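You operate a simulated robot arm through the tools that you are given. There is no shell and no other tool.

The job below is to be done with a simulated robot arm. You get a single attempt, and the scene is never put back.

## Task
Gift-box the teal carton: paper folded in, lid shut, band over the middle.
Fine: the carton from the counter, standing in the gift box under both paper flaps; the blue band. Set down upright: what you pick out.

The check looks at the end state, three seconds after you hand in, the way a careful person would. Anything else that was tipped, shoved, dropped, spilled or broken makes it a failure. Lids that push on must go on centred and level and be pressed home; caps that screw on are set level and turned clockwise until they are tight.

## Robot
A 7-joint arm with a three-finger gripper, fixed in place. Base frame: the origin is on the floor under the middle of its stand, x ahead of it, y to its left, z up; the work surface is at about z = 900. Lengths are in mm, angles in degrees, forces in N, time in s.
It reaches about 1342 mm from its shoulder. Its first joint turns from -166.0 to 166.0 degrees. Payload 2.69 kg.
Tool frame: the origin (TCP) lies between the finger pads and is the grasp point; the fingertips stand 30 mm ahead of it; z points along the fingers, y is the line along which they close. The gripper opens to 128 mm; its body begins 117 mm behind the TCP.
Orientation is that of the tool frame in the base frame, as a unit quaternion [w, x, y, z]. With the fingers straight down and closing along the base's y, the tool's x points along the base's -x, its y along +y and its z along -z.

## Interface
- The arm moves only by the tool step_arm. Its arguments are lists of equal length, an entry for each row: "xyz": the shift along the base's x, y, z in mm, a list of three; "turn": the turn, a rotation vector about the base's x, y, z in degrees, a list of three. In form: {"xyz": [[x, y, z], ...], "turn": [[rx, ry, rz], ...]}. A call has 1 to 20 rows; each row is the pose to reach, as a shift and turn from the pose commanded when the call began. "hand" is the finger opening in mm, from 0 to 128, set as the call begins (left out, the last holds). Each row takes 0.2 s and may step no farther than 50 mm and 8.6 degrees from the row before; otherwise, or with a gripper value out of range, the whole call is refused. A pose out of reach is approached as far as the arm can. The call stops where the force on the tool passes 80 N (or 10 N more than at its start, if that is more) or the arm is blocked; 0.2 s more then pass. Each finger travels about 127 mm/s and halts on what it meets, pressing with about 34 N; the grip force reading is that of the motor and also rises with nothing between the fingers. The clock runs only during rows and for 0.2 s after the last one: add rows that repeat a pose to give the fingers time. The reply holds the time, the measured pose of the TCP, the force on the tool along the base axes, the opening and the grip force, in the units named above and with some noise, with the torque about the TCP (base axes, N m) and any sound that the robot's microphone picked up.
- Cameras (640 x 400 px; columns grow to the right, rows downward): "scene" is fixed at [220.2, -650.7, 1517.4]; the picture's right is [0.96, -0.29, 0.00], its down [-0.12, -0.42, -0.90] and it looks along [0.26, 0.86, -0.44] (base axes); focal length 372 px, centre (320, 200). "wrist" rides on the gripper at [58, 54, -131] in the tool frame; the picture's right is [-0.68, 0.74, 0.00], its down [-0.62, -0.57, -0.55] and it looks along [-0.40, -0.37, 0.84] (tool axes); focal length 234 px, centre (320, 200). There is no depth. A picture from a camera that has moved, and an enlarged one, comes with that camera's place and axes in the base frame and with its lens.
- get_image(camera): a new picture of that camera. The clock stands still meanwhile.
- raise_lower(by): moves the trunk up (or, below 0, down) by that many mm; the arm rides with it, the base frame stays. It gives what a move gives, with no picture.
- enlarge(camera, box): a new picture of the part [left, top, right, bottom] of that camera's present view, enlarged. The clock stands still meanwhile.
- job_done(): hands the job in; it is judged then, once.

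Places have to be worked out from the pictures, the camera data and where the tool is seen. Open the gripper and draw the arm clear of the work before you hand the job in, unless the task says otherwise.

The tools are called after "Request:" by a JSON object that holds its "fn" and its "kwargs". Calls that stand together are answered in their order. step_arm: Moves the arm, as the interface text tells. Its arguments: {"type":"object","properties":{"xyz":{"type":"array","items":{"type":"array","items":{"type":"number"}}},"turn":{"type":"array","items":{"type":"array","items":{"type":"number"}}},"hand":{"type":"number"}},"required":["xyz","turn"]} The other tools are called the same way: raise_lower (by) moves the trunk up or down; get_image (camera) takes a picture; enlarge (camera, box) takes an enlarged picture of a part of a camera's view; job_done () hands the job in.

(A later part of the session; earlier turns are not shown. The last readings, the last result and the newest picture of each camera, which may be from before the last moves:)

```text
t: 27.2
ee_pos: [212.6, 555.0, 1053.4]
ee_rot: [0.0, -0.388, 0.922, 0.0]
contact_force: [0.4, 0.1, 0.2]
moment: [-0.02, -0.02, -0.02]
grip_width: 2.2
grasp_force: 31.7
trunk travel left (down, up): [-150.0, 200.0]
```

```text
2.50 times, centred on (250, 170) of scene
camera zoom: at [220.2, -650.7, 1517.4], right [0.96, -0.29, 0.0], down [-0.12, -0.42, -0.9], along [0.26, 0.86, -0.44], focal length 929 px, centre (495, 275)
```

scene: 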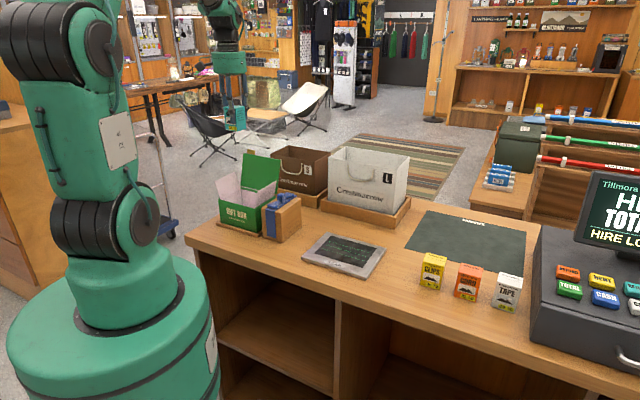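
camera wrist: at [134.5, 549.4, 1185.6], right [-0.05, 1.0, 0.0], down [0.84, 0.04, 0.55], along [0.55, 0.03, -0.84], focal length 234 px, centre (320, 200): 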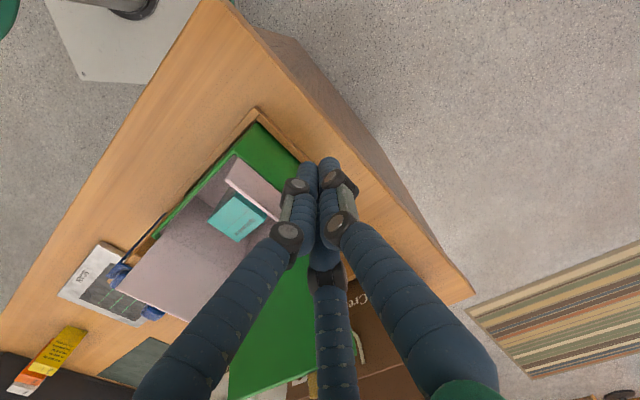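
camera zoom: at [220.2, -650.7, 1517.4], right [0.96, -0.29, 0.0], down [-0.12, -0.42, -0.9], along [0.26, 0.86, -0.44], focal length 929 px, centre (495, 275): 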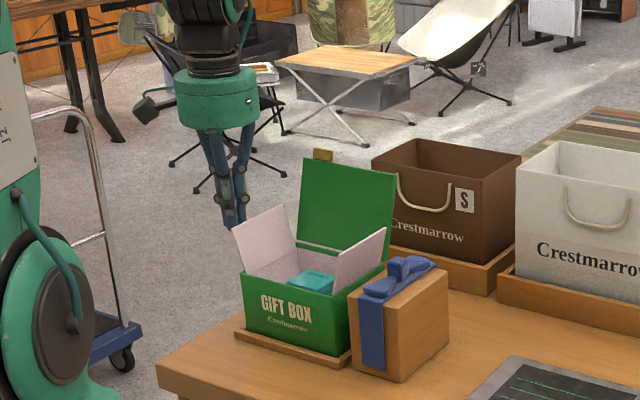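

The fist is outside the left flap with its tips about 25 mm above the hinge line. I'll push inward along +u by 50 mm at a gentle rate and check.

Request:
{"fn": "step_arm", "kwargs": {"xyz": [[7.1, -7.0, 0], [14.3, -14.0, 0], [21.4, -21.0, 0], [28.5, -28.0, 0], [35.7, -35.0, 0], [35.7, -35.0, 0]], "turn": [[0, 0, 0], [0, 0, 0], [0, 0, 0], [0, 0, 0], [0, 0, 0], [0, 0, 0]]}}

Request:
{"fn": "get_image", "kwargs": {"camera": "wrist"}}

Request:
{"fn": "enlarge", "kwargs": {"camera": "scene", "box": [200, 130, 310, 245]}}

```text
t: 28.6
ee_pos: [248.8, 518.7, 1055.7]
ee_rot: [0.0, -0.388, 0.922, 0.0]
contact_force: [-0.6, 0.1, -0.6]
moment: [0.06, 0.0, -0.02]
grip_width: 2.2
grasp_force: 31.7
trunk travel left (down, up): [-150.0, 200.0]
```

```text
taken
camera wrist: at [170.1, 514.6, 1186.6], right [-0.05, 1.0, 0.0], down [0.83, 0.04, 0.55], along [0.55, 0.03, -0.84], focal length 234 px, centre (320, 200)
```

wrist: 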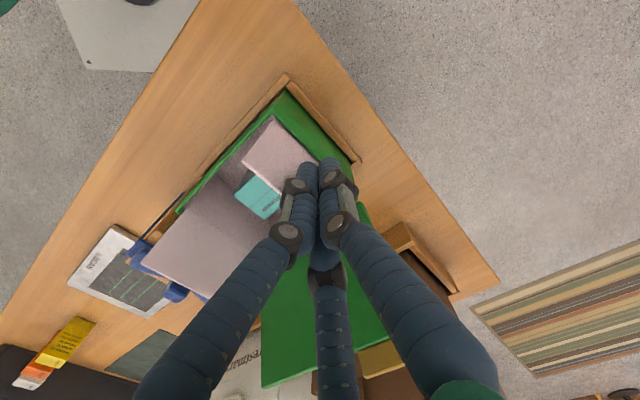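

```text
3.48 times, centred on (255, 188) of scene
camera zoom: at [220.2, -650.7, 1517.4], right [0.96, -0.29, 0.0], down [-0.12, -0.42, -0.9], along [0.26, 0.86, -0.44], focal length 1292 px, centre (546, 244)
```

zoom: 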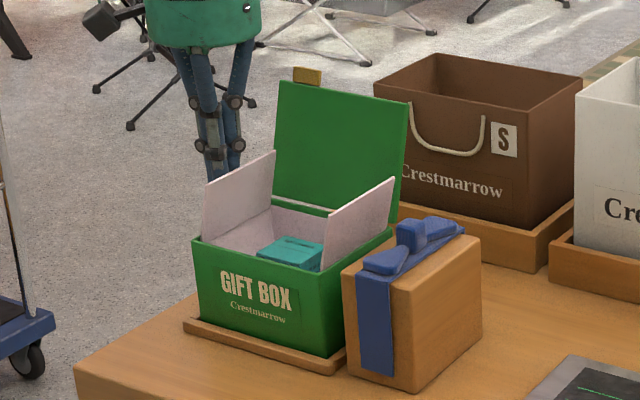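

The flap turns easily and is already past vertical. I'll carry on inward 32 mm, then press down following it.

Request:
{"fn": "step_arm", "kwargs": {"xyz": [[7.1, -7.0, 0], [14.3, -14.0, 0], [22.8, -22.4, 0], [25.0, -24.5, -7], [26.4, -26, -13], [27, -26.6, -18], [27, -26.6, -18]], "turn": [[0, 0, 0], [0, 0, 0], [0, 0, 0], [0, 0, 0], [0, 0, 0], [0, 0, 0], [0, 0, 0]]}}

Request:
{"fn": "get_image", "kwargs": {"camera": "wrist"}}

Request:
{"fn": "enlarge", "kwargs": {"camera": "scene", "box": [200, 130, 310, 245]}}

```text
t: 30.2
ee_pos: [276.0, 493.4, 1036.9]
ee_rot: [0.0, -0.387, 0.922, 0.0]
contact_force: [0.2, 0.4, 0.0]
moment: [0.0, -0.04, 0.0]
grip_width: 2.3
grasp_force: 31.6
trunk travel left (down, up): [-150.0, 200.0]
```

```text
taken
camera wrist: at [197.8, 488.5, 1167.6], right [-0.05, 1.0, 0.0], down [0.83, 0.04, 0.55], along [0.55, 0.03, -0.84], focal length 234 px, centre (320, 200)
```

wrist: 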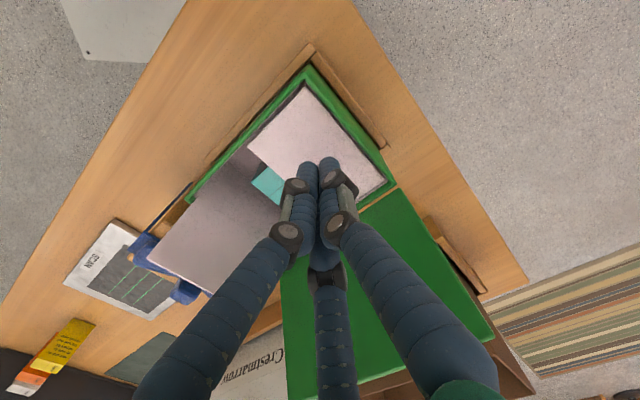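

```text
3.48 times, centred on (255, 188) of scene
camera zoom: at [220.2, -650.7, 1517.4], right [0.96, -0.29, 0.0], down [-0.12, -0.42, -0.9], along [0.26, 0.86, -0.44], focal length 1292 px, centre (546, 244)
```

zoom: 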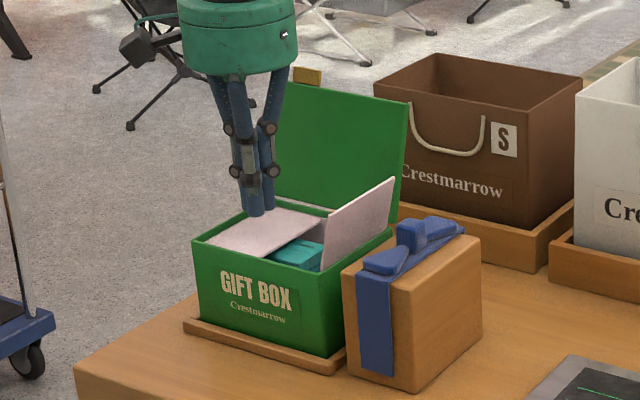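

The left flap is nearly flat inside the rim and no load is felt. I'll lift off to z≈1150 and see whether it stays down.

Request:
{"fn": "step_arm", "kwargs": {"xyz": [[0, 0, 30], [0, 0, 75], [0, 0, 120], [0, 0, 120]], "turn": [[0, 0, 0], [0, 0, 0], [0, 0, 0], [0, 0, 0]]}}

Request:
{"fn": "get_image", "kwargs": {"camera": "wrist"}}

Request:
{"fn": "enlarge", "kwargs": {"camera": "scene", "box": [210, 140, 310, 245]}}

```text
t: 31.2
ee_pos: [273.4, 492.0, 1158.8]
ee_rot: [0.0, -0.387, 0.922, 0.0]
contact_force: [0.5, 0.0, 0.4]
moment: [0.01, -0.04, 0.03]
grip_width: 2.1
grasp_force: 31.6
trunk travel left (down, up): [-150.0, 200.0]
```

```text
taken
camera wrist: at [195.7, 488.2, 1288.7], right [-0.05, 1.0, 0.0], down [0.83, 0.04, 0.55], along [0.55, 0.03, -0.84], focal length 234 px, centre (320, 200)
```

wrist: 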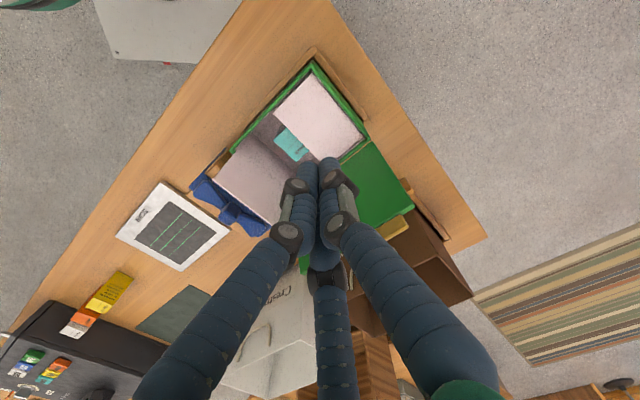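

```text
3.81 times, centred on (260, 192) of scene
camera zoom: at [220.2, -650.7, 1517.4], right [0.96, -0.29, 0.0], down [-0.12, -0.42, -0.9], along [0.26, 0.86, -0.44], focal length 1415 px, centre (549, 229)
```

zoom: 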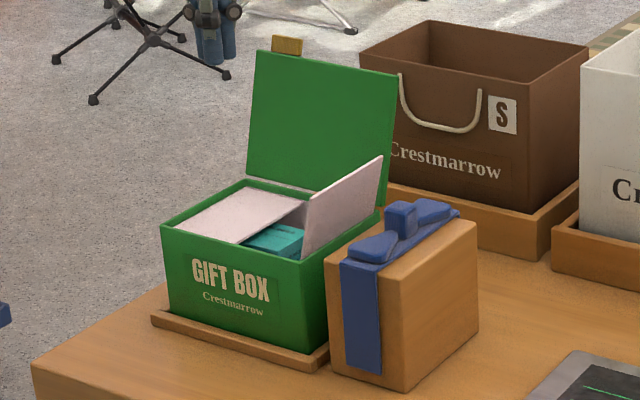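

The left flap stays down over the carton. Before the right flap I need the height of the bow's knot on the neighbouring block, so I'll enlarge that.

Request:
{"fn": "enlarge", "kwargs": {"camera": "wrist", "box": [180, 130, 290, 250]}}

Request:
{"fn": "enlarge", "kwargs": {"camera": "scene", "box": [262, 188, 306, 242]}}

```text
3.33 times, centred on (235, 190) of wrist
camera zoom: at [195.7, 488.2, 1288.7], right [-0.05, 1.0, 0.0], down [0.83, 0.04, 0.55], along [0.55, 0.03, -0.84], focal length 781 px, centre (603, 233)
```

zoom: 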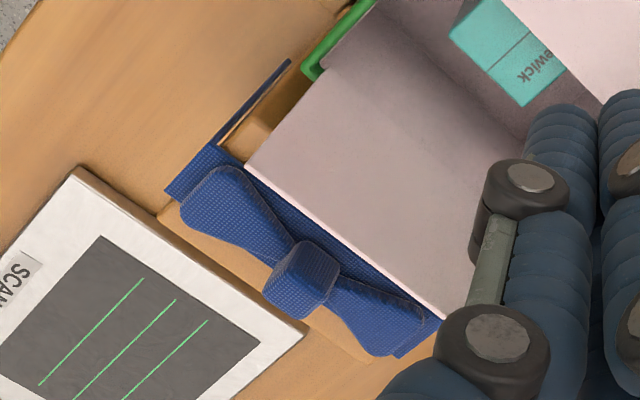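

```text
7.41 times, centred on (284, 215) of scene
camera zoom: at [220.2, -650.7, 1517.4], right [0.96, -0.29, 0.0], down [-0.12, -0.42, -0.9], along [0.26, 0.86, -0.44], focal length 2752 px, centre (587, 89)
```

zoom: 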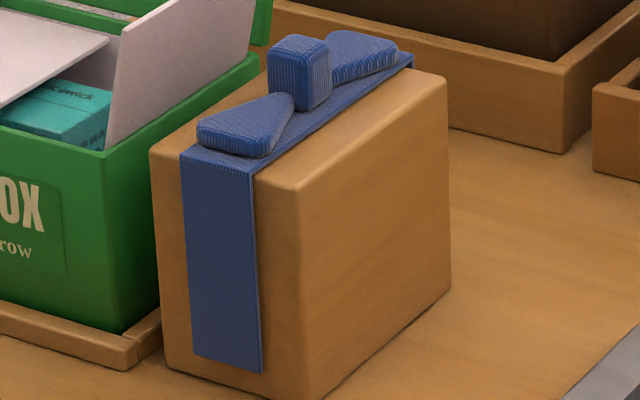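

Knot top is about z 1035 at u≈131, so I'll drop the fist between flap and knot at u=106 with the tips at z≈1041. Then I'll look before pushing.

Request:
{"fn": "step_arm", "kwargs": {"xyz": [[26, -25, 0], [52, -50, 0], [78, -75, 0], [104, -100, 0], [104, -100, -40], [104, -100, -75], [104, -100, -86], [104, -100, -86]], "turn": [[0, 0, 0], [0, 0, 0], [0, 0, 0], [0, 0, 0], [0, 0, 0], [0, 0, 0], [0, 0, 0], [0, 0, 0]]}}

Request:
{"fn": "get_image", "kwargs": {"camera": "wrist"}}

Request:
{"fn": "enlarge", "kwargs": {"camera": "scene", "box": [210, 130, 320, 245]}}

```text
t: 33.0
ee_pos: [378.1, 391.7, 1072.4]
ee_rot: [0.0, -0.387, 0.922, 0.001]
contact_force: [-0.7, -0.2, -0.7]
moment: [0.0, 0.02, 0.01]
grip_width: 1.9
grasp_force: 31.5
trunk travel left (down, up): [-150.0, 200.0]
```

```text
taken
camera wrist: at [299.9, 387.9, 1202.5], right [-0.05, 1.0, 0.0], down [0.83, 0.04, 0.55], along [0.55, 0.03, -0.84], focal length 234 px, centre (320, 200)
```

wrist: 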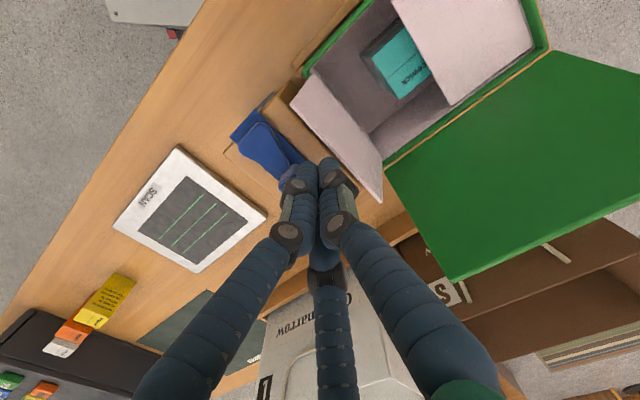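

```text
3.48 times, centred on (265, 188) of scene
camera zoom: at [220.2, -650.7, 1517.4], right [0.96, -0.29, 0.0], down [-0.12, -0.42, -0.9], along [0.26, 0.86, -0.44], focal length 1292 px, centre (511, 244)
```

zoom: 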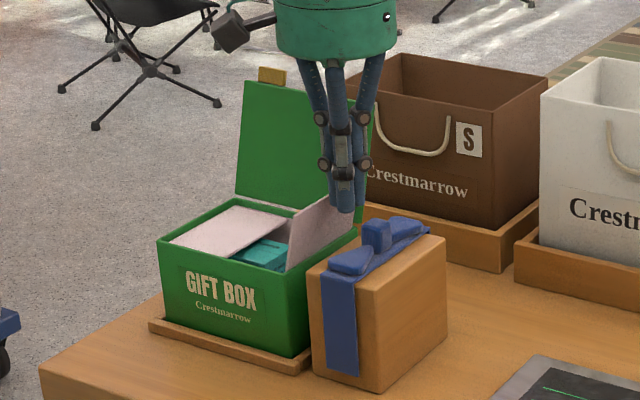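

The fist sits cleanly between the flap and the knot. Pushing the right flap inward along -u and lowering with it to tip z≈1007.

Request:
{"fn": "step_arm", "kwargs": {"xyz": [[-5.7, 5.6, 0], [-11.4, 11.2, -6], [-18.5, 18.2, -13], [-25.7, 25.2, -15], [-32.8, 32.2, -15], [-39.9, 39.3, -15], [-42.8, 42.1, -22], [-45.7, 44.9, -29], [-47.1, 46.3, -34], [-47.1, 46.3, -34]], "turn": [[0, 0, 0], [0, 0, 0], [0, 0, 0], [0, 0, 0], [0, 0, 0], [0, 0, 0], [0, 0, 0], [0, 0, 0], [0, 0, 0], [0, 0, 0]]}}

Request:
{"fn": "get_image", "kwargs": {"camera": "wrist"}}

Request:
{"fn": "enlarge", "kwargs": {"camera": "scene", "box": [210, 130, 320, 245]}}

```text
t: 35.2
ee_pos: [331.3, 438.2, 1036.3]
ee_rot: [0.0, -0.387, 0.922, 0.0]
contact_force: [0.2, 0.2, 0.1]
moment: [-0.04, 0.0, 0.02]
grip_width: 2.3
grasp_force: 31.9
trunk travel left (down, up): [-150.0, 200.0]
```

```text
taken
camera wrist: at [254.2, 434.6, 1168.1], right [-0.05, 1.0, 0.0], down [0.83, 0.04, 0.55], along [0.55, 0.03, -0.84], focal length 234 px, centre (320, 200)
```

wrist: 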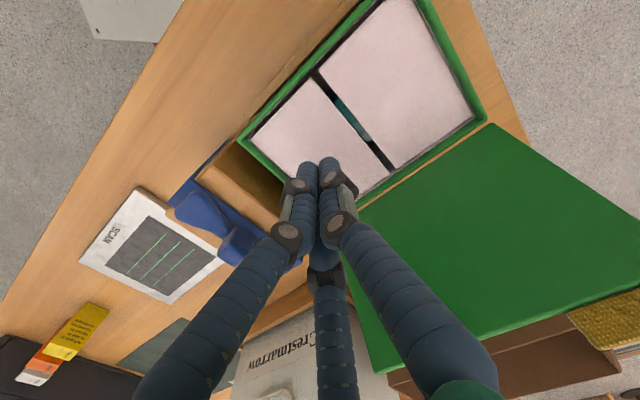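

```text
3.48 times, centred on (265, 188) of scene
camera zoom: at [220.2, -650.7, 1517.4], right [0.96, -0.29, 0.0], down [-0.12, -0.42, -0.9], along [0.26, 0.86, -0.44], focal length 1292 px, centre (511, 244)
```

zoom: 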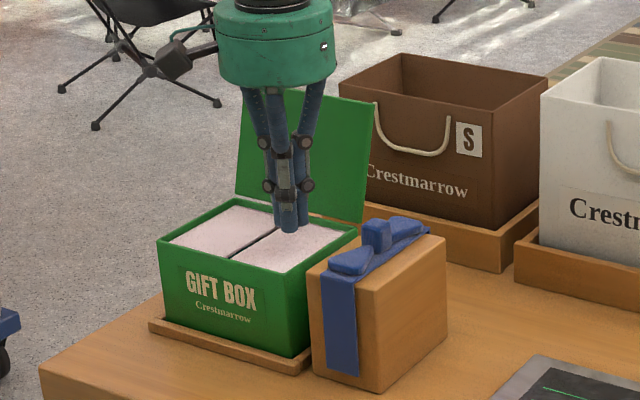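

Both flaps lie flat with just a narrow slit over the carton. Now I'll lift and cross over the lid (top about z 1110–1125) to drop the fist behind it at v≈140.

Request:
{"fn": "step_arm", "kwargs": {"xyz": [[0, 0, 45], [0, 0, 90], [0, 0, 137], [17, 32, 137], [35, 64, 137], [52, 96, 137], [69, 128, 137], [69, 128, 100], [69, 128, 68], [69, 128, 68]], "turn": [[0, 0, 0], [0, 0, 0], [0, 0, 0], [0, 0, 0], [0, 0, 0], [0, 0, 0], [0, 0, 0], [0, 0, 0], [0, 0, 0], [0, 0, 0]]}}

Request:
{"fn": "get_image", "kwargs": {"camera": "wrist"}}

Request:
{"fn": "enlarge", "kwargs": {"camera": "scene", "box": [200, 110, 340, 245]}}

```text
t: 37.4
ee_pos: [401.8, 565.6, 1106.0]
ee_rot: [0.0, -0.387, 0.922, -0.001]
contact_force: [-0.6, -0.3, -0.4]
moment: [-0.01, -0.03, 0.0]
grip_width: 2.1
grasp_force: 32.2
trunk travel left (down, up): [-150.0, 200.0]
```

```text
taken
camera wrist: at [323.8, 561.7, 1236.7], right [-0.05, 1.0, 0.0], down [0.83, 0.04, 0.55], along [0.55, 0.03, -0.84], focal length 234 px, centre (320, 200)
```

wrist: 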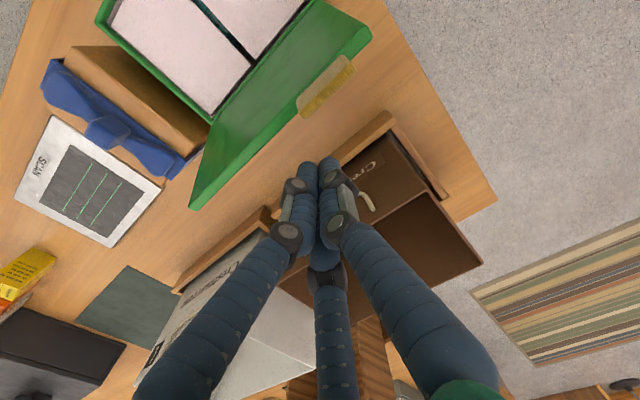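

```text
2.96 times, centred on (270, 178) of scene
camera zoom: at [220.2, -650.7, 1517.4], right [0.96, -0.29, 0.0], down [-0.12, -0.42, -0.9], along [0.26, 0.86, -0.44], focal length 1101 px, centre (468, 267)
```

zoom: 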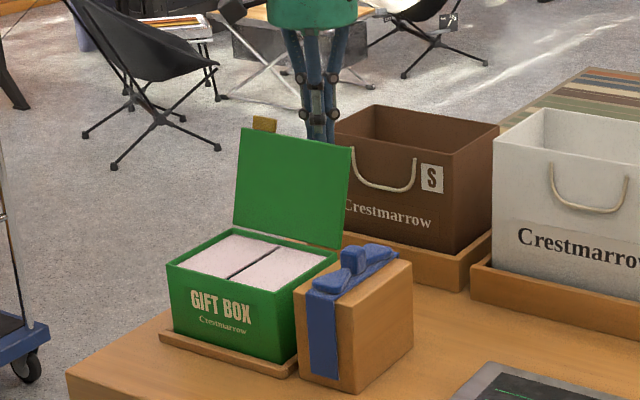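

The fist is behind the lid, between it and the bag. I'll push it forward (-v) 66 mm at a gentle pace to bring the lid to about vertical.

Request:
{"fn": "step_arm", "kwargs": {"xyz": [[-7, -7.1, 0], [-14, -14.2, 0], [-21, -21.4, 0], [-27, -27.4, 0], [-33, -33.6, 0], [-39, -39.7, 0], [-46.3, -47.1, 0], [-46.3, -47.1, 0]], "turn": [[0, 0, 0], [0, 0, 0], [0, 0, 0], [0, 0, 0], [0, 0, 0], [0, 0, 0], [0, 0, 0], [0, 0, 0]]}}

Request:
{"fn": "get_image", "kwargs": {"camera": "wrist"}}

Request:
{"fn": "enlarge", "kwargs": {"camera": "scene", "box": [200, 110, 340, 245]}}

```text
t: 39.2
ee_pos: [354.5, 519.6, 1105.5]
ee_rot: [-0.001, -0.387, 0.922, 0.0]
contact_force: [0.5, -0.2, -0.3]
moment: [0.04, -0.01, 0.01]
grip_width: 2.1
grasp_force: 31.4
trunk travel left (down, up): [-150.0, 200.0]
```

```text
taken
camera wrist: at [277.2, 515.0, 1236.4], right [-0.05, 1.0, 0.0], down [0.83, 0.04, 0.55], along [0.55, 0.03, -0.84], focal length 234 px, centre (320, 200)
```

wrist: 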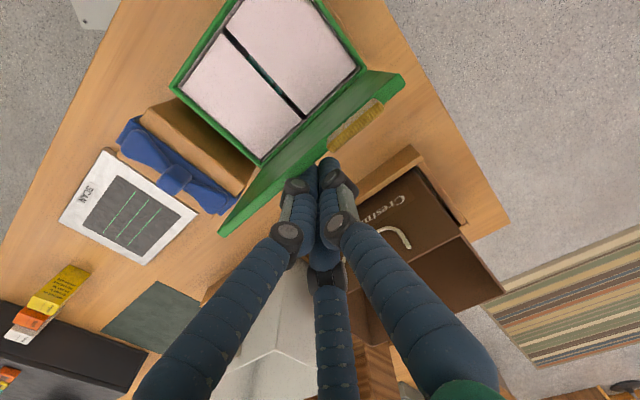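

```text
2.96 times, centred on (270, 178) of scene
camera zoom: at [220.2, -650.7, 1517.4], right [0.96, -0.29, 0.0], down [-0.12, -0.42, -0.9], along [0.26, 0.86, -0.44], focal length 1101 px, centre (468, 267)
```

zoom: 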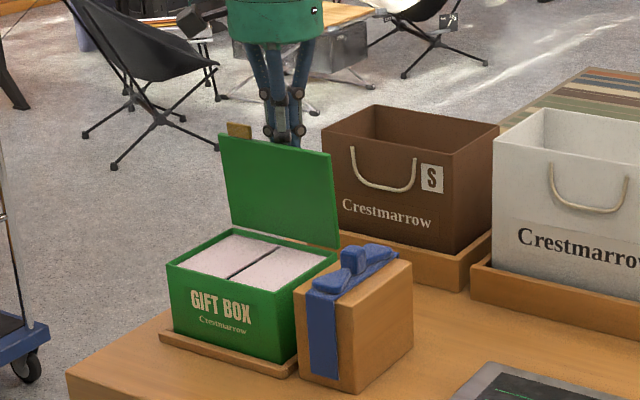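

The lid is near vertical with barely any resistance. I'll continue forward another 46 mm at the same height and see whether it stays with the fist or falls.

Request:
{"fn": "step_arm", "kwargs": {"xyz": [[-5.6, -5.7, 0], [-11.2, -11.4, 0], [-16.8, -17.1, 0], [-22.4, -22.8, 0], [-28, -28.5, 0], [-32, -32.6, 0]], "turn": [[0, 0, 0], [0, 0, 0], [0, 0, 0], [0, 0, 0], [0, 0, 0], [0, 0, 0]]}}

Request:
{"fn": "enlarge", "kwargs": {"camera": "scene", "box": [200, 110, 340, 245]}}

Request:
{"fn": "get_image", "kwargs": {"camera": "wrist"}}

```text
t: 40.6
ee_pos: [323.7, 487.7, 1107.4]
ee_rot: [0.0, -0.386, 0.922, 0.0]
contact_force: [-0.2, 0.1, -0.7]
moment: [0.02, 0.02, -0.01]
grip_width: 2.1
grasp_force: 31.4
trunk travel left (down, up): [-150.0, 200.0]
```

```text
2.96 times, centred on (270, 178) of scene
camera zoom: at [220.2, -650.7, 1517.4], right [0.96, -0.29, 0.0], down [-0.12, -0.42, -0.9], along [0.26, 0.86, -0.44], focal length 1101 px, centre (468, 267)
```

zoom: 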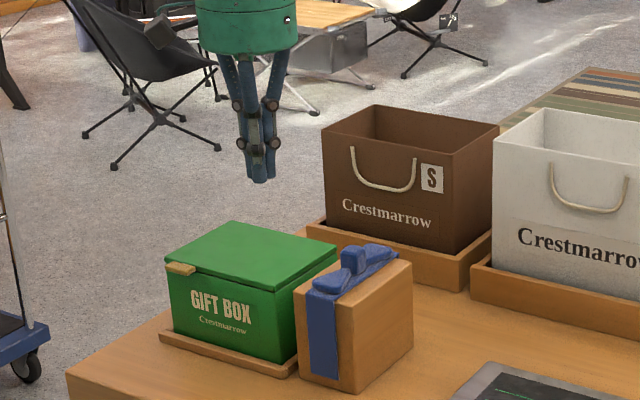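

```text
taken
camera wrist: at [244.8, 482.7, 1236.0], right [-0.05, 1.0, 0.0], down [0.84, 0.04, 0.55], along [0.55, 0.03, -0.84], focal length 234 px, centre (320, 200)
```

wrist: 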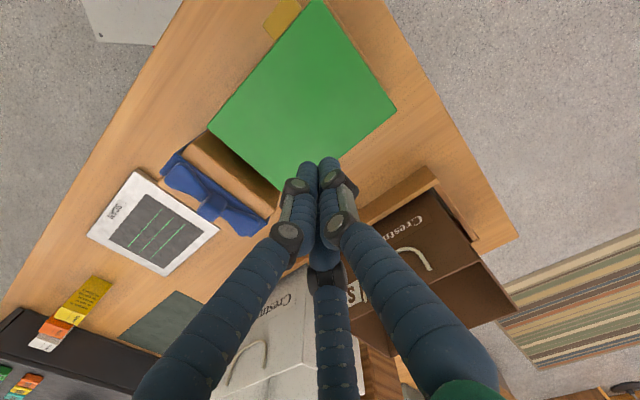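

The lid swung over and looks shut. I'll zoom in to see whether it's seated before pressing it home.

Request:
{"fn": "enlarge", "kwargs": {"camera": "scene", "box": [228, 178, 290, 242]}}

Request:
{"fn": "enlarge", "kwargs": {"camera": "wrist", "box": [200, 0, 400, 200]}}

```text
6.25 times, centred on (259, 210) of scene
camera zoom: at [220.2, -650.7, 1517.4], right [0.96, -0.29, 0.0], down [-0.12, -0.42, -0.9], along [0.26, 0.86, -0.44], focal length 2322 px, centre (701, 138)
```

zoom: 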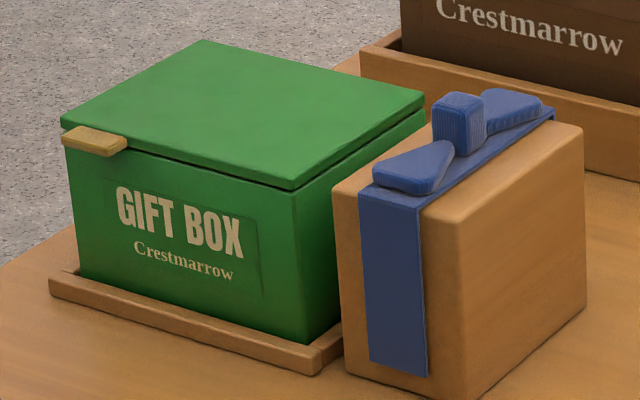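

```text
2.00 times, centred on (300, 100) of wrist
camera zoom: at [244.8, 482.7, 1236.0], right [-0.05, 1.0, 0.0], down [0.84, 0.04, 0.55], along [0.55, 0.03, -0.84], focal length 468 px, centre (360, 400)
```

zoom: 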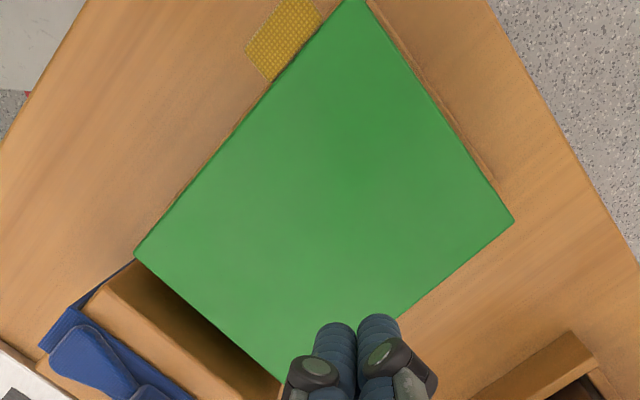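

The lid is down. To make sure it's pressed home I'll bring the fist over its front-centre and press down gently with force feedback.

Request:
{"fn": "step_arm", "kwargs": {"xyz": [[-22, -22.5, 0], [-45, -45, 0], [-45, -45, -30], [-45, -45, -55], [-45, -45, -62], [-45, -45, -65], [-45, -45, -65]], "turn": [[0, 0, 0], [0, 0, 0], [0, 0, 0], [0, 0, 0], [0, 0, 0], [0, 0, 0], [0, 0, 0]]}}

```text
t: 42.2
ee_pos: [278.5, 443.0, 1040.6]
ee_rot: [-0.001, -0.387, 0.922, 0.0]
contact_force: [-0.1, 0.2, 1.0]
moment: [-0.02, 0.01, -0.02]
grip_width: 2.1
grasp_force: 31.7
trunk travel left (down, up): [-150.0, 200.0]
```

Tips are about z 1010 with no contact yet. Creeping down 1 mm per row.

Request:
{"fn": "step_arm", "kwargs": {"xyz": [[0, 0, -1], [0, 0, -2], [0, 0, -3], [0, 0, -4], [0, 0, -4]], "turn": [[0, 0, 0], [0, 0, 0], [0, 0, 0], [0, 0, 0], [0, 0, 0]]}}

```text
t: 43.4
ee_pos: [277.6, 441.3, 1036.3]
ee_rot: [0.0, -0.387, 0.922, 0.0]
contact_force: [-0.2, -0.5, 0.6]
moment: [0.01, 0.0, 0.01]
grip_width: 1.9
grasp_force: 31.1
trunk travel left (down, up): [-150.0, 200.0]
```

Still free at 1036; continuing a few millimetres more.

Request:
{"fn": "step_arm", "kwargs": {"xyz": [[0, 0, -1], [0, 0, -2], [0, 0, -3], [0, 0, -3]], "turn": [[0, 0, 0], [0, 0, 0], [0, 0, 0], [0, 0, 0]]}}

```text
t: 44.4
ee_pos: [277.8, 442.8, 1033.0]
ee_rot: [-0.001, -0.387, 0.922, 0.0]
contact_force: [-0.8, 0.2, 0.2]
moment: [0.0, 0.01, 0.01]
grip_width: 2.2
grasp_force: 31.4
trunk travel left (down, up): [-150.0, 200.0]
```

Tips at about 1003, still no contact. Continuing.

Request:
{"fn": "step_arm", "kwargs": {"xyz": [[0, 0, -1], [0, 0, -2], [0, 0, -3], [0, 0, -3]], "turn": [[0, 0, 0], [0, 0, 0], [0, 0, 0], [0, 0, 0]]}}

Request:
{"fn": "enlarge", "kwargs": {"camera": "scene", "box": [220, 150, 300, 240]}}

```text
t: 45.4
ee_pos: [279.3, 442.0, 1030.3]
ee_rot: [-0.001, -0.386, 0.922, 0.0]
contact_force: [-0.5, -2.0, 5.9]
moment: [-0.01, -0.05, 0.03]
grip_width: 5.7
grasp_force: 31.9
trunk travel left (down, up): [-150.0, 200.0]
```

```text
4.44 times, centred on (260, 195) of scene
camera zoom: at [220.2, -650.7, 1517.4], right [0.96, -0.29, 0.0], down [-0.12, -0.42, -0.9], along [0.26, 0.86, -0.44], focal length 1651 px, centre (587, 222)
```

zoom: 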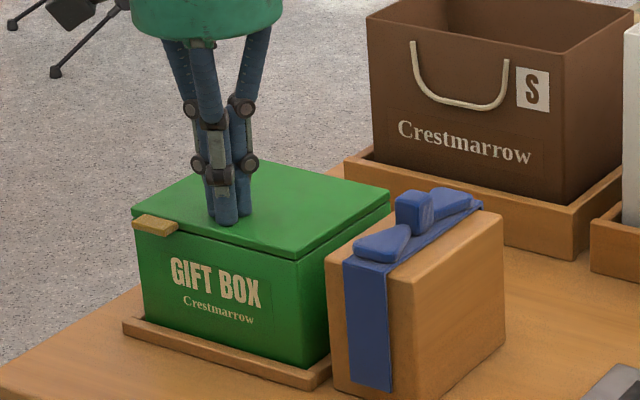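

Contact at 6 N. I'll press a little further to be sure the lid is home.

Request:
{"fn": "step_arm", "kwargs": {"xyz": [[0, 0, -1], [0, 0, -2], [0, 0, -2]], "turn": [[0, 0, 0], [0, 0, 0], [0, 0, 0]]}}

```text
t: 46.2
ee_pos: [279.3, 442.2, 1029.0]
ee_rot: [0.001, -0.387, 0.922, 0.0]
contact_force: [-6.2, -6.1, 27.9]
moment: [0.03, -0.03, 0.04]
grip_width: 5.9
grasp_force: 30.9
trunk travel left (down, up): [-150.0, 200.0]
```

28 N pushes back firmly. One more millimetre, then lift off and inspect.

Request:
{"fn": "step_arm", "kwargs": {"xyz": [[0, 0, -1], [0, 0, -1]], "turn": [[0, 0, 0], [0, 0, 0]]}}

Request:
{"fn": "step_arm", "kwargs": {"xyz": [[0, 0, 5], [0, 0, 30], [0, 0, 70], [0, 0, 115], [0, 0, 160], [0, 0, 160]], "turn": [[0, 0, 0], [0, 0, 0], [0, 0, 0], [0, 0, 0], [0, 0, 0], [0, 0, 0]]}}

Request:
{"fn": "enlarge", "kwargs": {"camera": "scene", "box": [228, 178, 290, 242]}}

Request:
{"fn": "get_image", "kwargs": {"camera": "wrist"}}

```text
t: 46.8
ee_pos: [278.2, 442.1, 1028.8]
ee_rot: [0.001, -0.386, 0.922, 0.0]
contact_force: [-3.9, -8.7, 36.5]
moment: [0.01, -0.28, -0.04]
grip_width: 6.2
grasp_force: 31.4
trunk travel left (down, up): [-150.0, 200.0]
```

```text
t: 48.2
ee_pos: [277.5, 444.2, 1186.9]
ee_rot: [0.0, -0.387, 0.922, 0.0]
contact_force: [-0.3, -0.3, 0.7]
moment: [0.04, -0.02, 0.0]
grip_width: 2.2
grasp_force: 31.5
trunk travel left (down, up): [-150.0, 200.0]
```

```text
6.25 times, centred on (259, 210) of scene
camera zoom: at [220.2, -650.7, 1517.4], right [0.96, -0.29, 0.0], down [-0.12, -0.42, -0.9], along [0.26, 0.86, -0.44], focal length 2322 px, centre (701, 138)
```

zoom: 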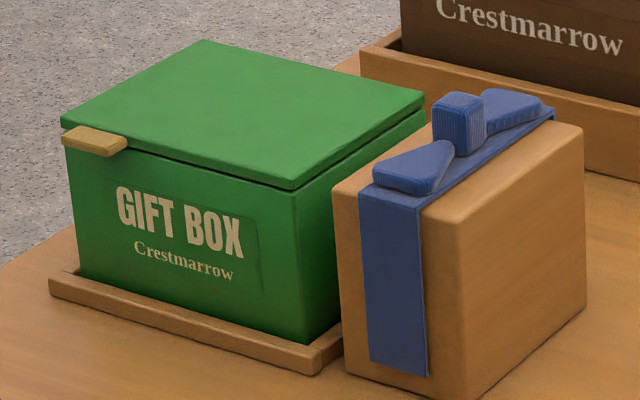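

```text
taken
camera wrist: at [199.5, 439.2, 1317.8], right [-0.05, 1.0, 0.0], down [0.84, 0.04, 0.55], along [0.55, 0.03, -0.84], focal length 234 px, centre (320, 200)
```

wrist: 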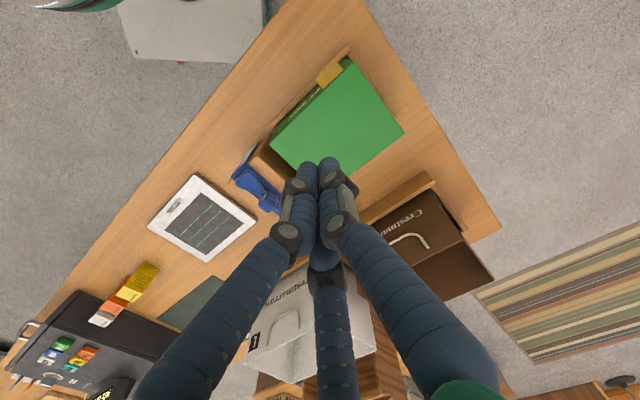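

The lid is shut flush. Next is the band: I'll centre the closed hand above the knot at height for a top view and also zoom with the scene camera.

Request:
{"fn": "step_arm", "kwargs": {"xyz": [[30, -17, 0], [60, -34, 0], [90, -51, 0], [119, -67, 0], [119, -67, 0]], "turn": [[0, 0, 0], [0, 0, 0], [0, 0, 0], [0, 0, 0], [0, 0, 0]]}}

Request:
{"fn": "get_image", "kwargs": {"camera": "wrist"}}

Request:
{"fn": "enlarge", "kwargs": {"camera": "scene", "box": [264, 188, 302, 214]}}

```text
t: 49.4
ee_pos: [396.6, 375.2, 1188.5]
ee_rot: [0.001, -0.387, 0.922, -0.001]
contact_force: [-0.6, 0.4, 0.2]
moment: [0.0, -0.01, 0.02]
grip_width: 2.1
grasp_force: 31.3
trunk travel left (down, up): [-150.0, 200.0]
```

```text
taken
camera wrist: at [317.8, 371.1, 1318.2], right [-0.05, 1.0, 0.0], down [0.84, 0.04, 0.55], along [0.55, 0.03, -0.84], focal length 234 px, centre (320, 200)
```

wrist: 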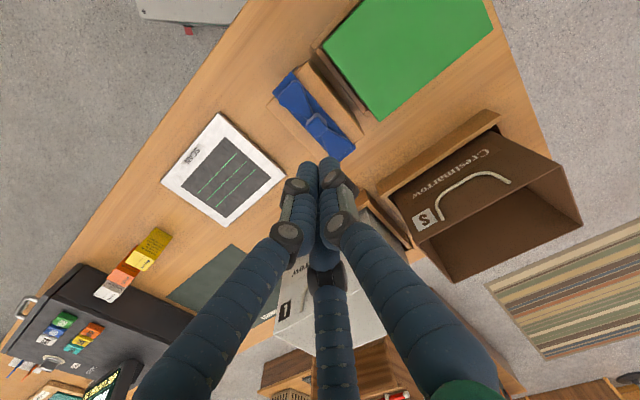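

```text
15.38 times, centred on (283, 201) of scene
camera zoom: at [220.2, -650.7, 1517.4], right [0.96, -0.29, 0.0], down [-0.12, -0.42, -0.9], along [0.26, 0.86, -0.44], focal length 5716 px, centre (889, 185)
```

zoom: 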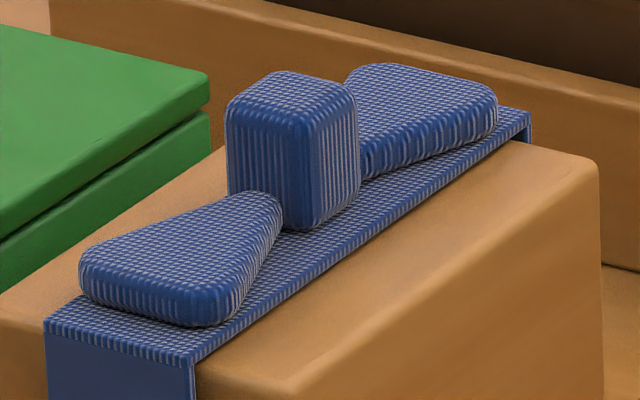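

The knot is about 20 x 20 x 24 mm with the bow loops about 18 mm below its top. Now I'll enlarge the top view to fix the knot centre and the band/lid yaw.

Request:
{"fn": "enlarge", "kwargs": {"camera": "wrist", "box": [260, 50, 380, 170]}}

Request:
{"fn": "enlarge", "kwargs": {"camera": "wrist", "box": [310, 0, 500, 130]}}

```text
3.33 times, centred on (320, 110) of wrist
camera zoom: at [317.8, 371.1, 1318.2], right [-0.05, 1.0, 0.0], down [0.84, 0.04, 0.55], along [0.55, 0.03, -0.84], focal length 781 px, centre (320, 500)
```

zoom: 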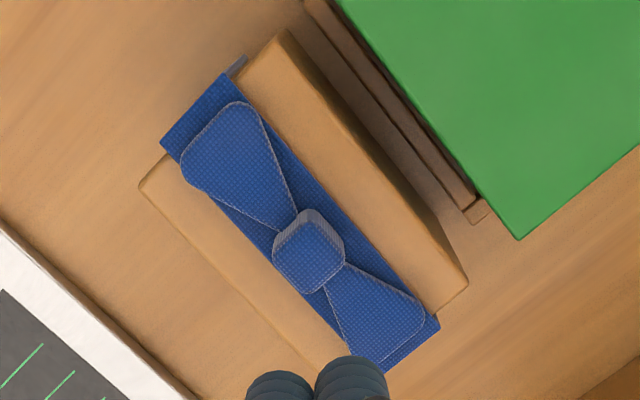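

```text
3.08 times, centred on (405, 65) of wrist
camera zoom: at [317.8, 371.1, 1318.2], right [-0.05, 1.0, 0.0], down [0.84, 0.04, 0.55], along [0.55, 0.03, -0.84], focal length 720 px, centre (58, 615)
```

zoom: 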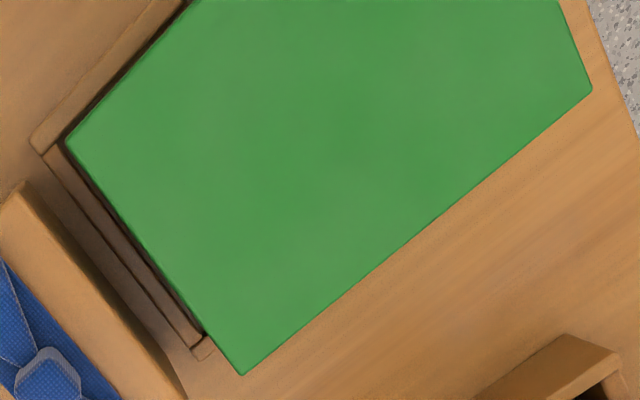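

Band centre comes out at (398.6, 371), yaw within 0.5° of the lid's, so no turn is needed. I'll open to 60, centre over the knot and descend to TCP z 1056, tips just above the loops.

Request:
{"fn": "step_arm", "kwargs": {"xyz": [[1.8, -3.7, 0], [1.8, -3.7, -45], [1.8, -3.7, -90], [1.8, -3.7, -120], [1.8, -3.7, -131], [1.8, -3.7, -131]], "turn": [[0, 0, 0], [0, 0, 0], [0, 0, 0], [0, 0, 0], [0, 0, 0], [0, 0, 0]], "hand": 60}}

Request:
{"fn": "get_image", "kwargs": {"camera": "wrist"}}

Request:
{"fn": "enlarge", "kwargs": {"camera": "scene", "box": [255, 170, 310, 225]}}

Request:
{"fn": "enlarge", "kwargs": {"camera": "wrist", "box": [250, 110, 400, 260]}}

```text
t: 50.8
ee_pos: [400.3, 372.8, 1055.5]
ee_rot: [-0.001, -0.386, 0.922, 0.0]
contact_force: [0.1, -0.6, -0.3]
moment: [0.04, 0.01, 0.02]
grip_width: 60.0
grasp_force: 0.1
trunk travel left (down, up): [-150.0, 200.0]
```

```text
taken
camera wrist: at [321.1, 368.2, 1185.7], right [-0.05, 1.0, 0.0], down [0.84, 0.04, 0.55], along [0.55, 0.03, -0.84], focal length 234 px, centre (320, 200)
```

wrist: 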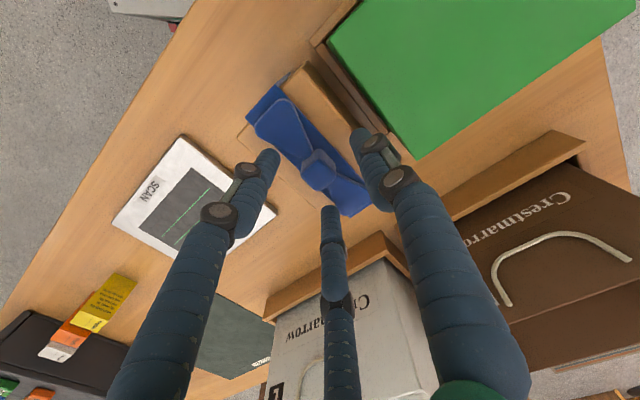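

```text
7.27 times, centred on (282, 198) of scene
camera zoom: at [220.2, -650.7, 1517.4], right [0.96, -0.29, 0.0], down [-0.12, -0.42, -0.9], along [0.26, 0.86, -0.44], focal length 2702 px, centre (593, 218)
```

zoom: 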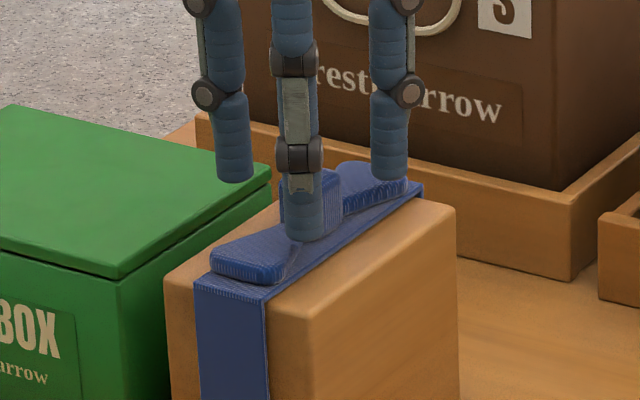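

```text
2.67 times, centred on (325, 185) of wrist
camera zoom: at [321.1, 368.2, 1185.7], right [-0.05, 1.0, 0.0], down [0.84, 0.04, 0.55], along [0.55, 0.03, -0.84], focal length 624 px, centre (307, 240)
```

zoom: 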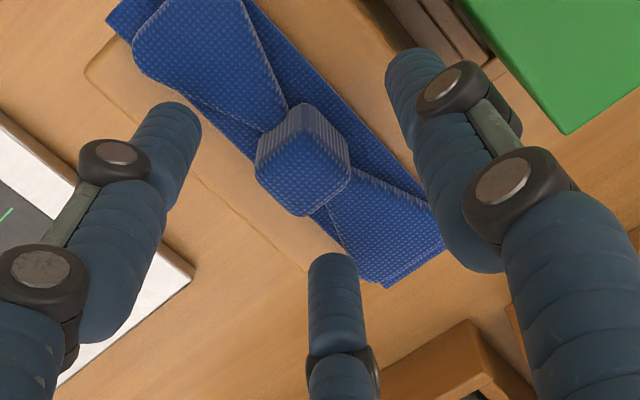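

The knot's centre is about 1.3 mm toward -x of the tool. I'll correct that and descend 4.5 mm so the tips are about 12 mm below the knot top, still clear of the loops.

Request:
{"fn": "step_arm", "kwargs": {"xyz": [[-1.3, 0, -2], [-1.3, 0, -4.5], [-1.3, 0, -4.5]], "turn": [[0, 0, 0], [0, 0, 0], [0, 0, 0]]}}

Request:
{"fn": "enlarge", "kwargs": {"camera": "scene", "box": [264, 180, 304, 212]}}

```text
t: 51.6
ee_pos: [397.7, 371.3, 1052.1]
ee_rot: [-0.001, -0.387, 0.922, 0.0]
contact_force: [0.2, -0.3, 0.3]
moment: [-0.05, 0.01, 0.0]
grip_width: 59.8
grasp_force: 0.0
trunk travel left (down, up): [-150.0, 200.0]
```

```text
12.50 times, centred on (284, 196) of scene
camera zoom: at [220.2, -650.7, 1517.4], right [0.96, -0.29, 0.0], down [-0.12, -0.42, -0.9], along [0.26, 0.86, -0.44], focal length 4644 px, centre (770, 250)
```

zoom: 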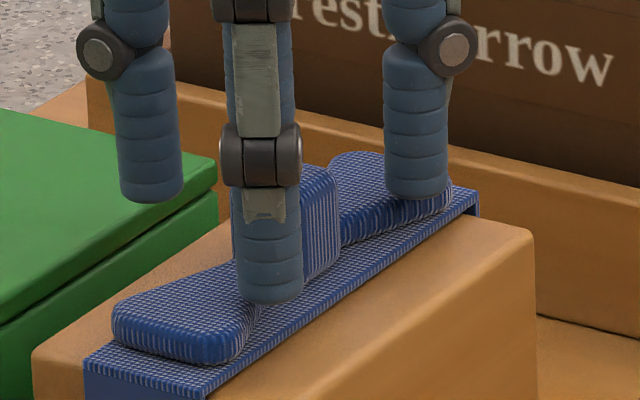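

No contact so far. I'll close in two stages: first to 30 to check alignment around the knot.

Request:
{"fn": "step_arm", "kwargs": {"xyz": [[0, 0, 0], [0, 0, 0]], "turn": [[0, 0, 0], [0, 0, 0]], "hand": 32}}

Request:
{"fn": "enlarge", "kwargs": {"camera": "wrist", "box": [250, 110, 400, 260]}}

Request:
{"fn": "enlarge", "kwargs": {"camera": "scene", "box": [264, 180, 304, 212]}}

```text
t: 52.2
ee_pos: [398.2, 372.7, 1051.6]
ee_rot: [0.0, -0.387, 0.922, 0.0]
contact_force: [0.8, 0.5, -0.6]
moment: [0.03, 0.0, -0.03]
grip_width: 32.0
grasp_force: 0.0
trunk travel left (down, up): [-150.0, 200.0]
```

```text
2.67 times, centred on (325, 185) of wrist
camera zoom: at [319.9, 367.9, 1182.3], right [-0.05, 1.0, 0.0], down [0.83, 0.04, 0.55], along [0.55, 0.03, -0.84], focal length 624 px, centre (307, 240)
```

zoom: 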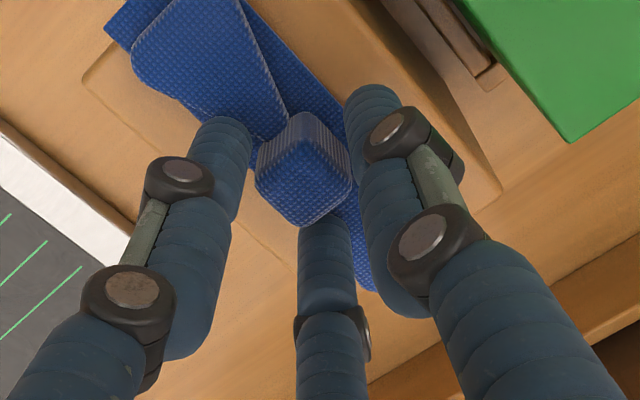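

```text
12.50 times, centred on (284, 196) of scene
camera zoom: at [220.2, -650.7, 1517.4], right [0.96, -0.29, 0.0], down [-0.12, -0.42, -0.9], along [0.26, 0.86, -0.44], focal length 4644 px, centre (770, 250)
```

zoom: 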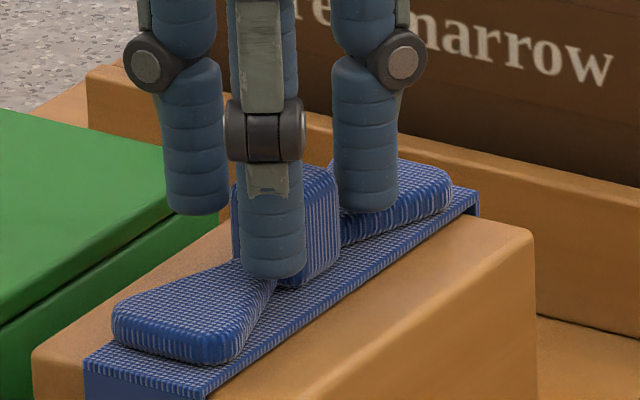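

The three fingers surround the knot evenly. Closing on it now.

Request:
{"fn": "step_arm", "kwargs": {"xyz": [[0, 0, 0], [0, 0, 0], [0, 0, 0]], "turn": [[0, 0, 0], [0, 0, 0], [0, 0, 0]], "hand": 12}}

Request:
{"fn": "enlarge", "kwargs": {"camera": "wrist", "box": [250, 110, 400, 260]}}

Request:
{"fn": "enlarge", "kwargs": {"camera": "scene", "box": [255, 180, 310, 235]}}

```text
t: 53.0
ee_pos: [398.4, 373.3, 1051.8]
ee_rot: [0.0, -0.387, 0.922, 0.0]
contact_force: [1.5, 0.7, -1.1]
moment: [-0.02, 0.02, 0.02]
grip_width: 26.9
grasp_force: 10.8
trunk travel left (down, up): [-150.0, 200.0]
```

```text
2.67 times, centred on (325, 185) of wrist
camera zoom: at [319.9, 367.9, 1182.2], right [-0.05, 1.0, 0.0], down [0.83, 0.04, 0.55], along [0.55, 0.03, -0.84], focal length 624 px, centre (307, 240)
```

zoom: 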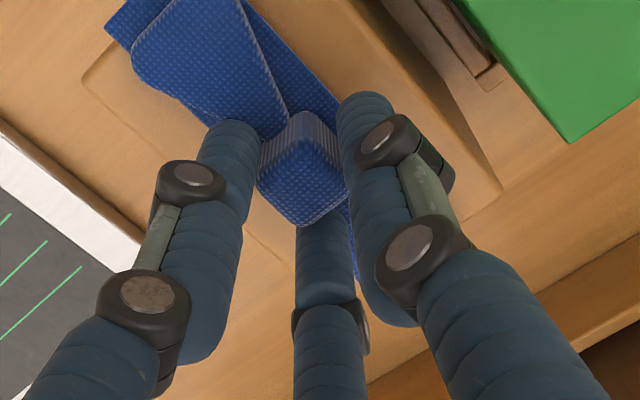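

```text
7.27 times, centred on (282, 208) of scene
camera zoom: at [220.2, -650.7, 1517.4], right [0.96, -0.29, 0.0], down [-0.12, -0.42, -0.9], along [0.26, 0.86, -0.44], focal length 2702 px, centre (593, 146)
```

zoom: 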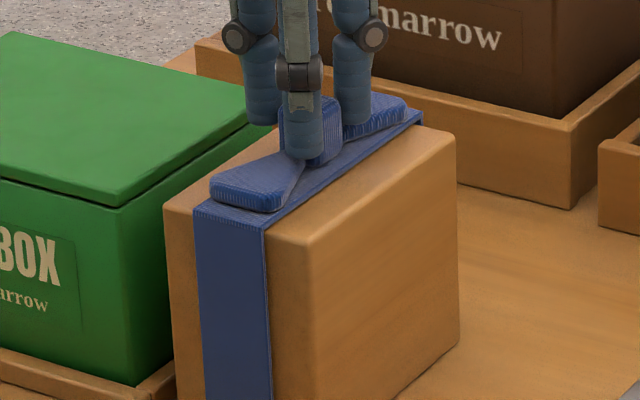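

The force is still building (10.8 N). I'll hold a moment to let the grip settle.

Request:
{"fn": "step_arm", "kwargs": {"xyz": [[0, 0, 0], [0, 0, 0], [0, 0, 0], [0, 0, 0]], "turn": [[0, 0, 0], [0, 0, 0], [0, 0, 0], [0, 0, 0]], "hand": 8}}

Request:
{"fn": "enlarge", "kwargs": {"camera": "wrist", "box": [250, 110, 400, 260]}}

```text
t: 54.0
ee_pos: [398.9, 372.7, 1051.5]
ee_rot: [0.0, -0.387, 0.922, 0.0]
contact_force: [0.7, 0.4, -1.8]
moment: [0.03, 0.01, -0.01]
grip_width: 26.8
grasp_force: 14.0
trunk travel left (down, up): [-150.0, 200.0]
```

```text
2.67 times, centred on (325, 185) of wrist
camera zoom: at [319.9, 367.9, 1182.2], right [-0.05, 1.0, 0.0], down [0.84, 0.04, 0.55], along [0.55, 0.03, -0.84], focal length 624 px, centre (307, 240)
```

zoom: 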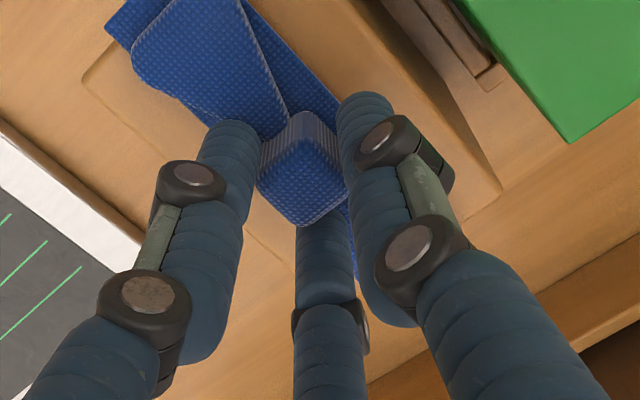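

Grip reads 14 N; commanding fully closed should bring it to the full pressing force.

Request:
{"fn": "step_arm", "kwargs": {"xyz": [[0, 0, 0], [0, 0, 0], [0, 0, 0], [0, 0, 0]], "turn": [[0, 0, 0], [0, 0, 0], [0, 0, 0], [0, 0, 0]], "hand": 0}}

```text
t: 55.0
ee_pos: [398.3, 372.0, 1051.8]
ee_rot: [0.0, -0.387, 0.922, 0.0]
contact_force: [-0.1, 1.0, -1.2]
moment: [0.05, 0.01, -0.01]
grip_width: 26.1
grasp_force: 33.9
trunk travel left (down, up): [-150.0, 200.0]
```

34 N now. Lifting slowly by 20 mm and checking the band rises level.

Request:
{"fn": "step_arm", "kwargs": {"xyz": [[0, 0, 2], [0, 0, 5], [0, 0, 10], [0, 0, 15], [0, 0, 20], [0, 0, 20]], "turn": [[0, 0, 0], [0, 0, 0], [0, 0, 0], [0, 0, 0], [0, 0, 0], [0, 0, 0]]}}

Request:
{"fn": "enlarge", "kwargs": {"camera": "scene", "box": [250, 170, 310, 240]}}

Request:
{"fn": "enlarge", "kwargs": {"camera": "wrist", "box": [230, 60, 430, 260]}}

```text
t: 56.4
ee_pos: [397.8, 373.4, 1071.8]
ee_rot: [0.0, -0.387, 0.922, 0.0]
contact_force: [0.7, -0.3, -4.8]
moment: [-0.48, -0.49, 0.02]
grip_width: 26.2
grasp_force: 33.8
trunk travel left (down, up): [-150.0, 200.0]
```

```text
5.71 times, centred on (280, 205) of scene
camera zoom: at [220.2, -650.7, 1517.4], right [0.96, -0.29, 0.0], down [-0.12, -0.42, -0.9], along [0.26, 0.86, -0.44], focal length 2123 px, centre (549, 171)
```

zoom: 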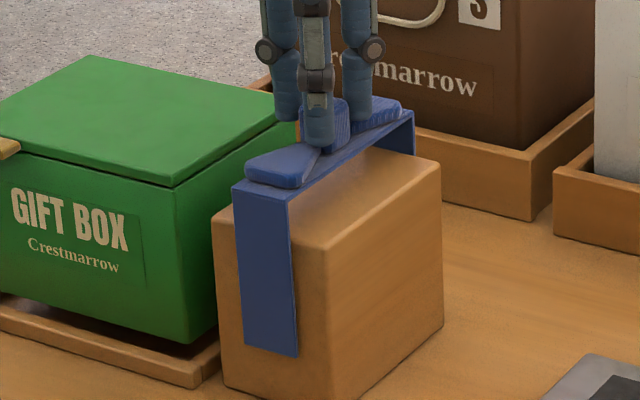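

```text
2.00 times, centred on (330, 160) of wrist
camera zoom: at [319.8, 368.3, 1202.5], right [-0.05, 1.0, 0.0], down [0.83, 0.04, 0.55], along [0.55, 0.03, -0.84], focal length 468 px, centre (300, 280)
```

zoom: 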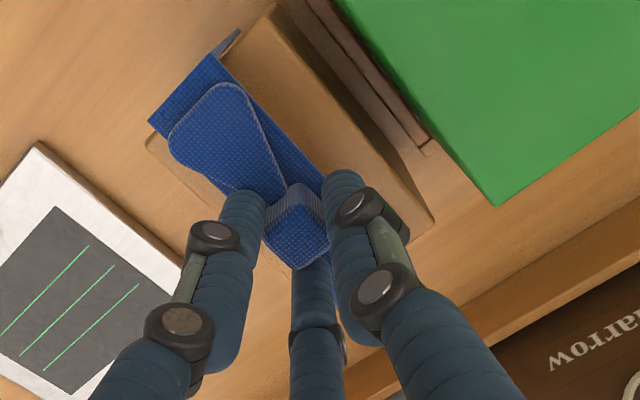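

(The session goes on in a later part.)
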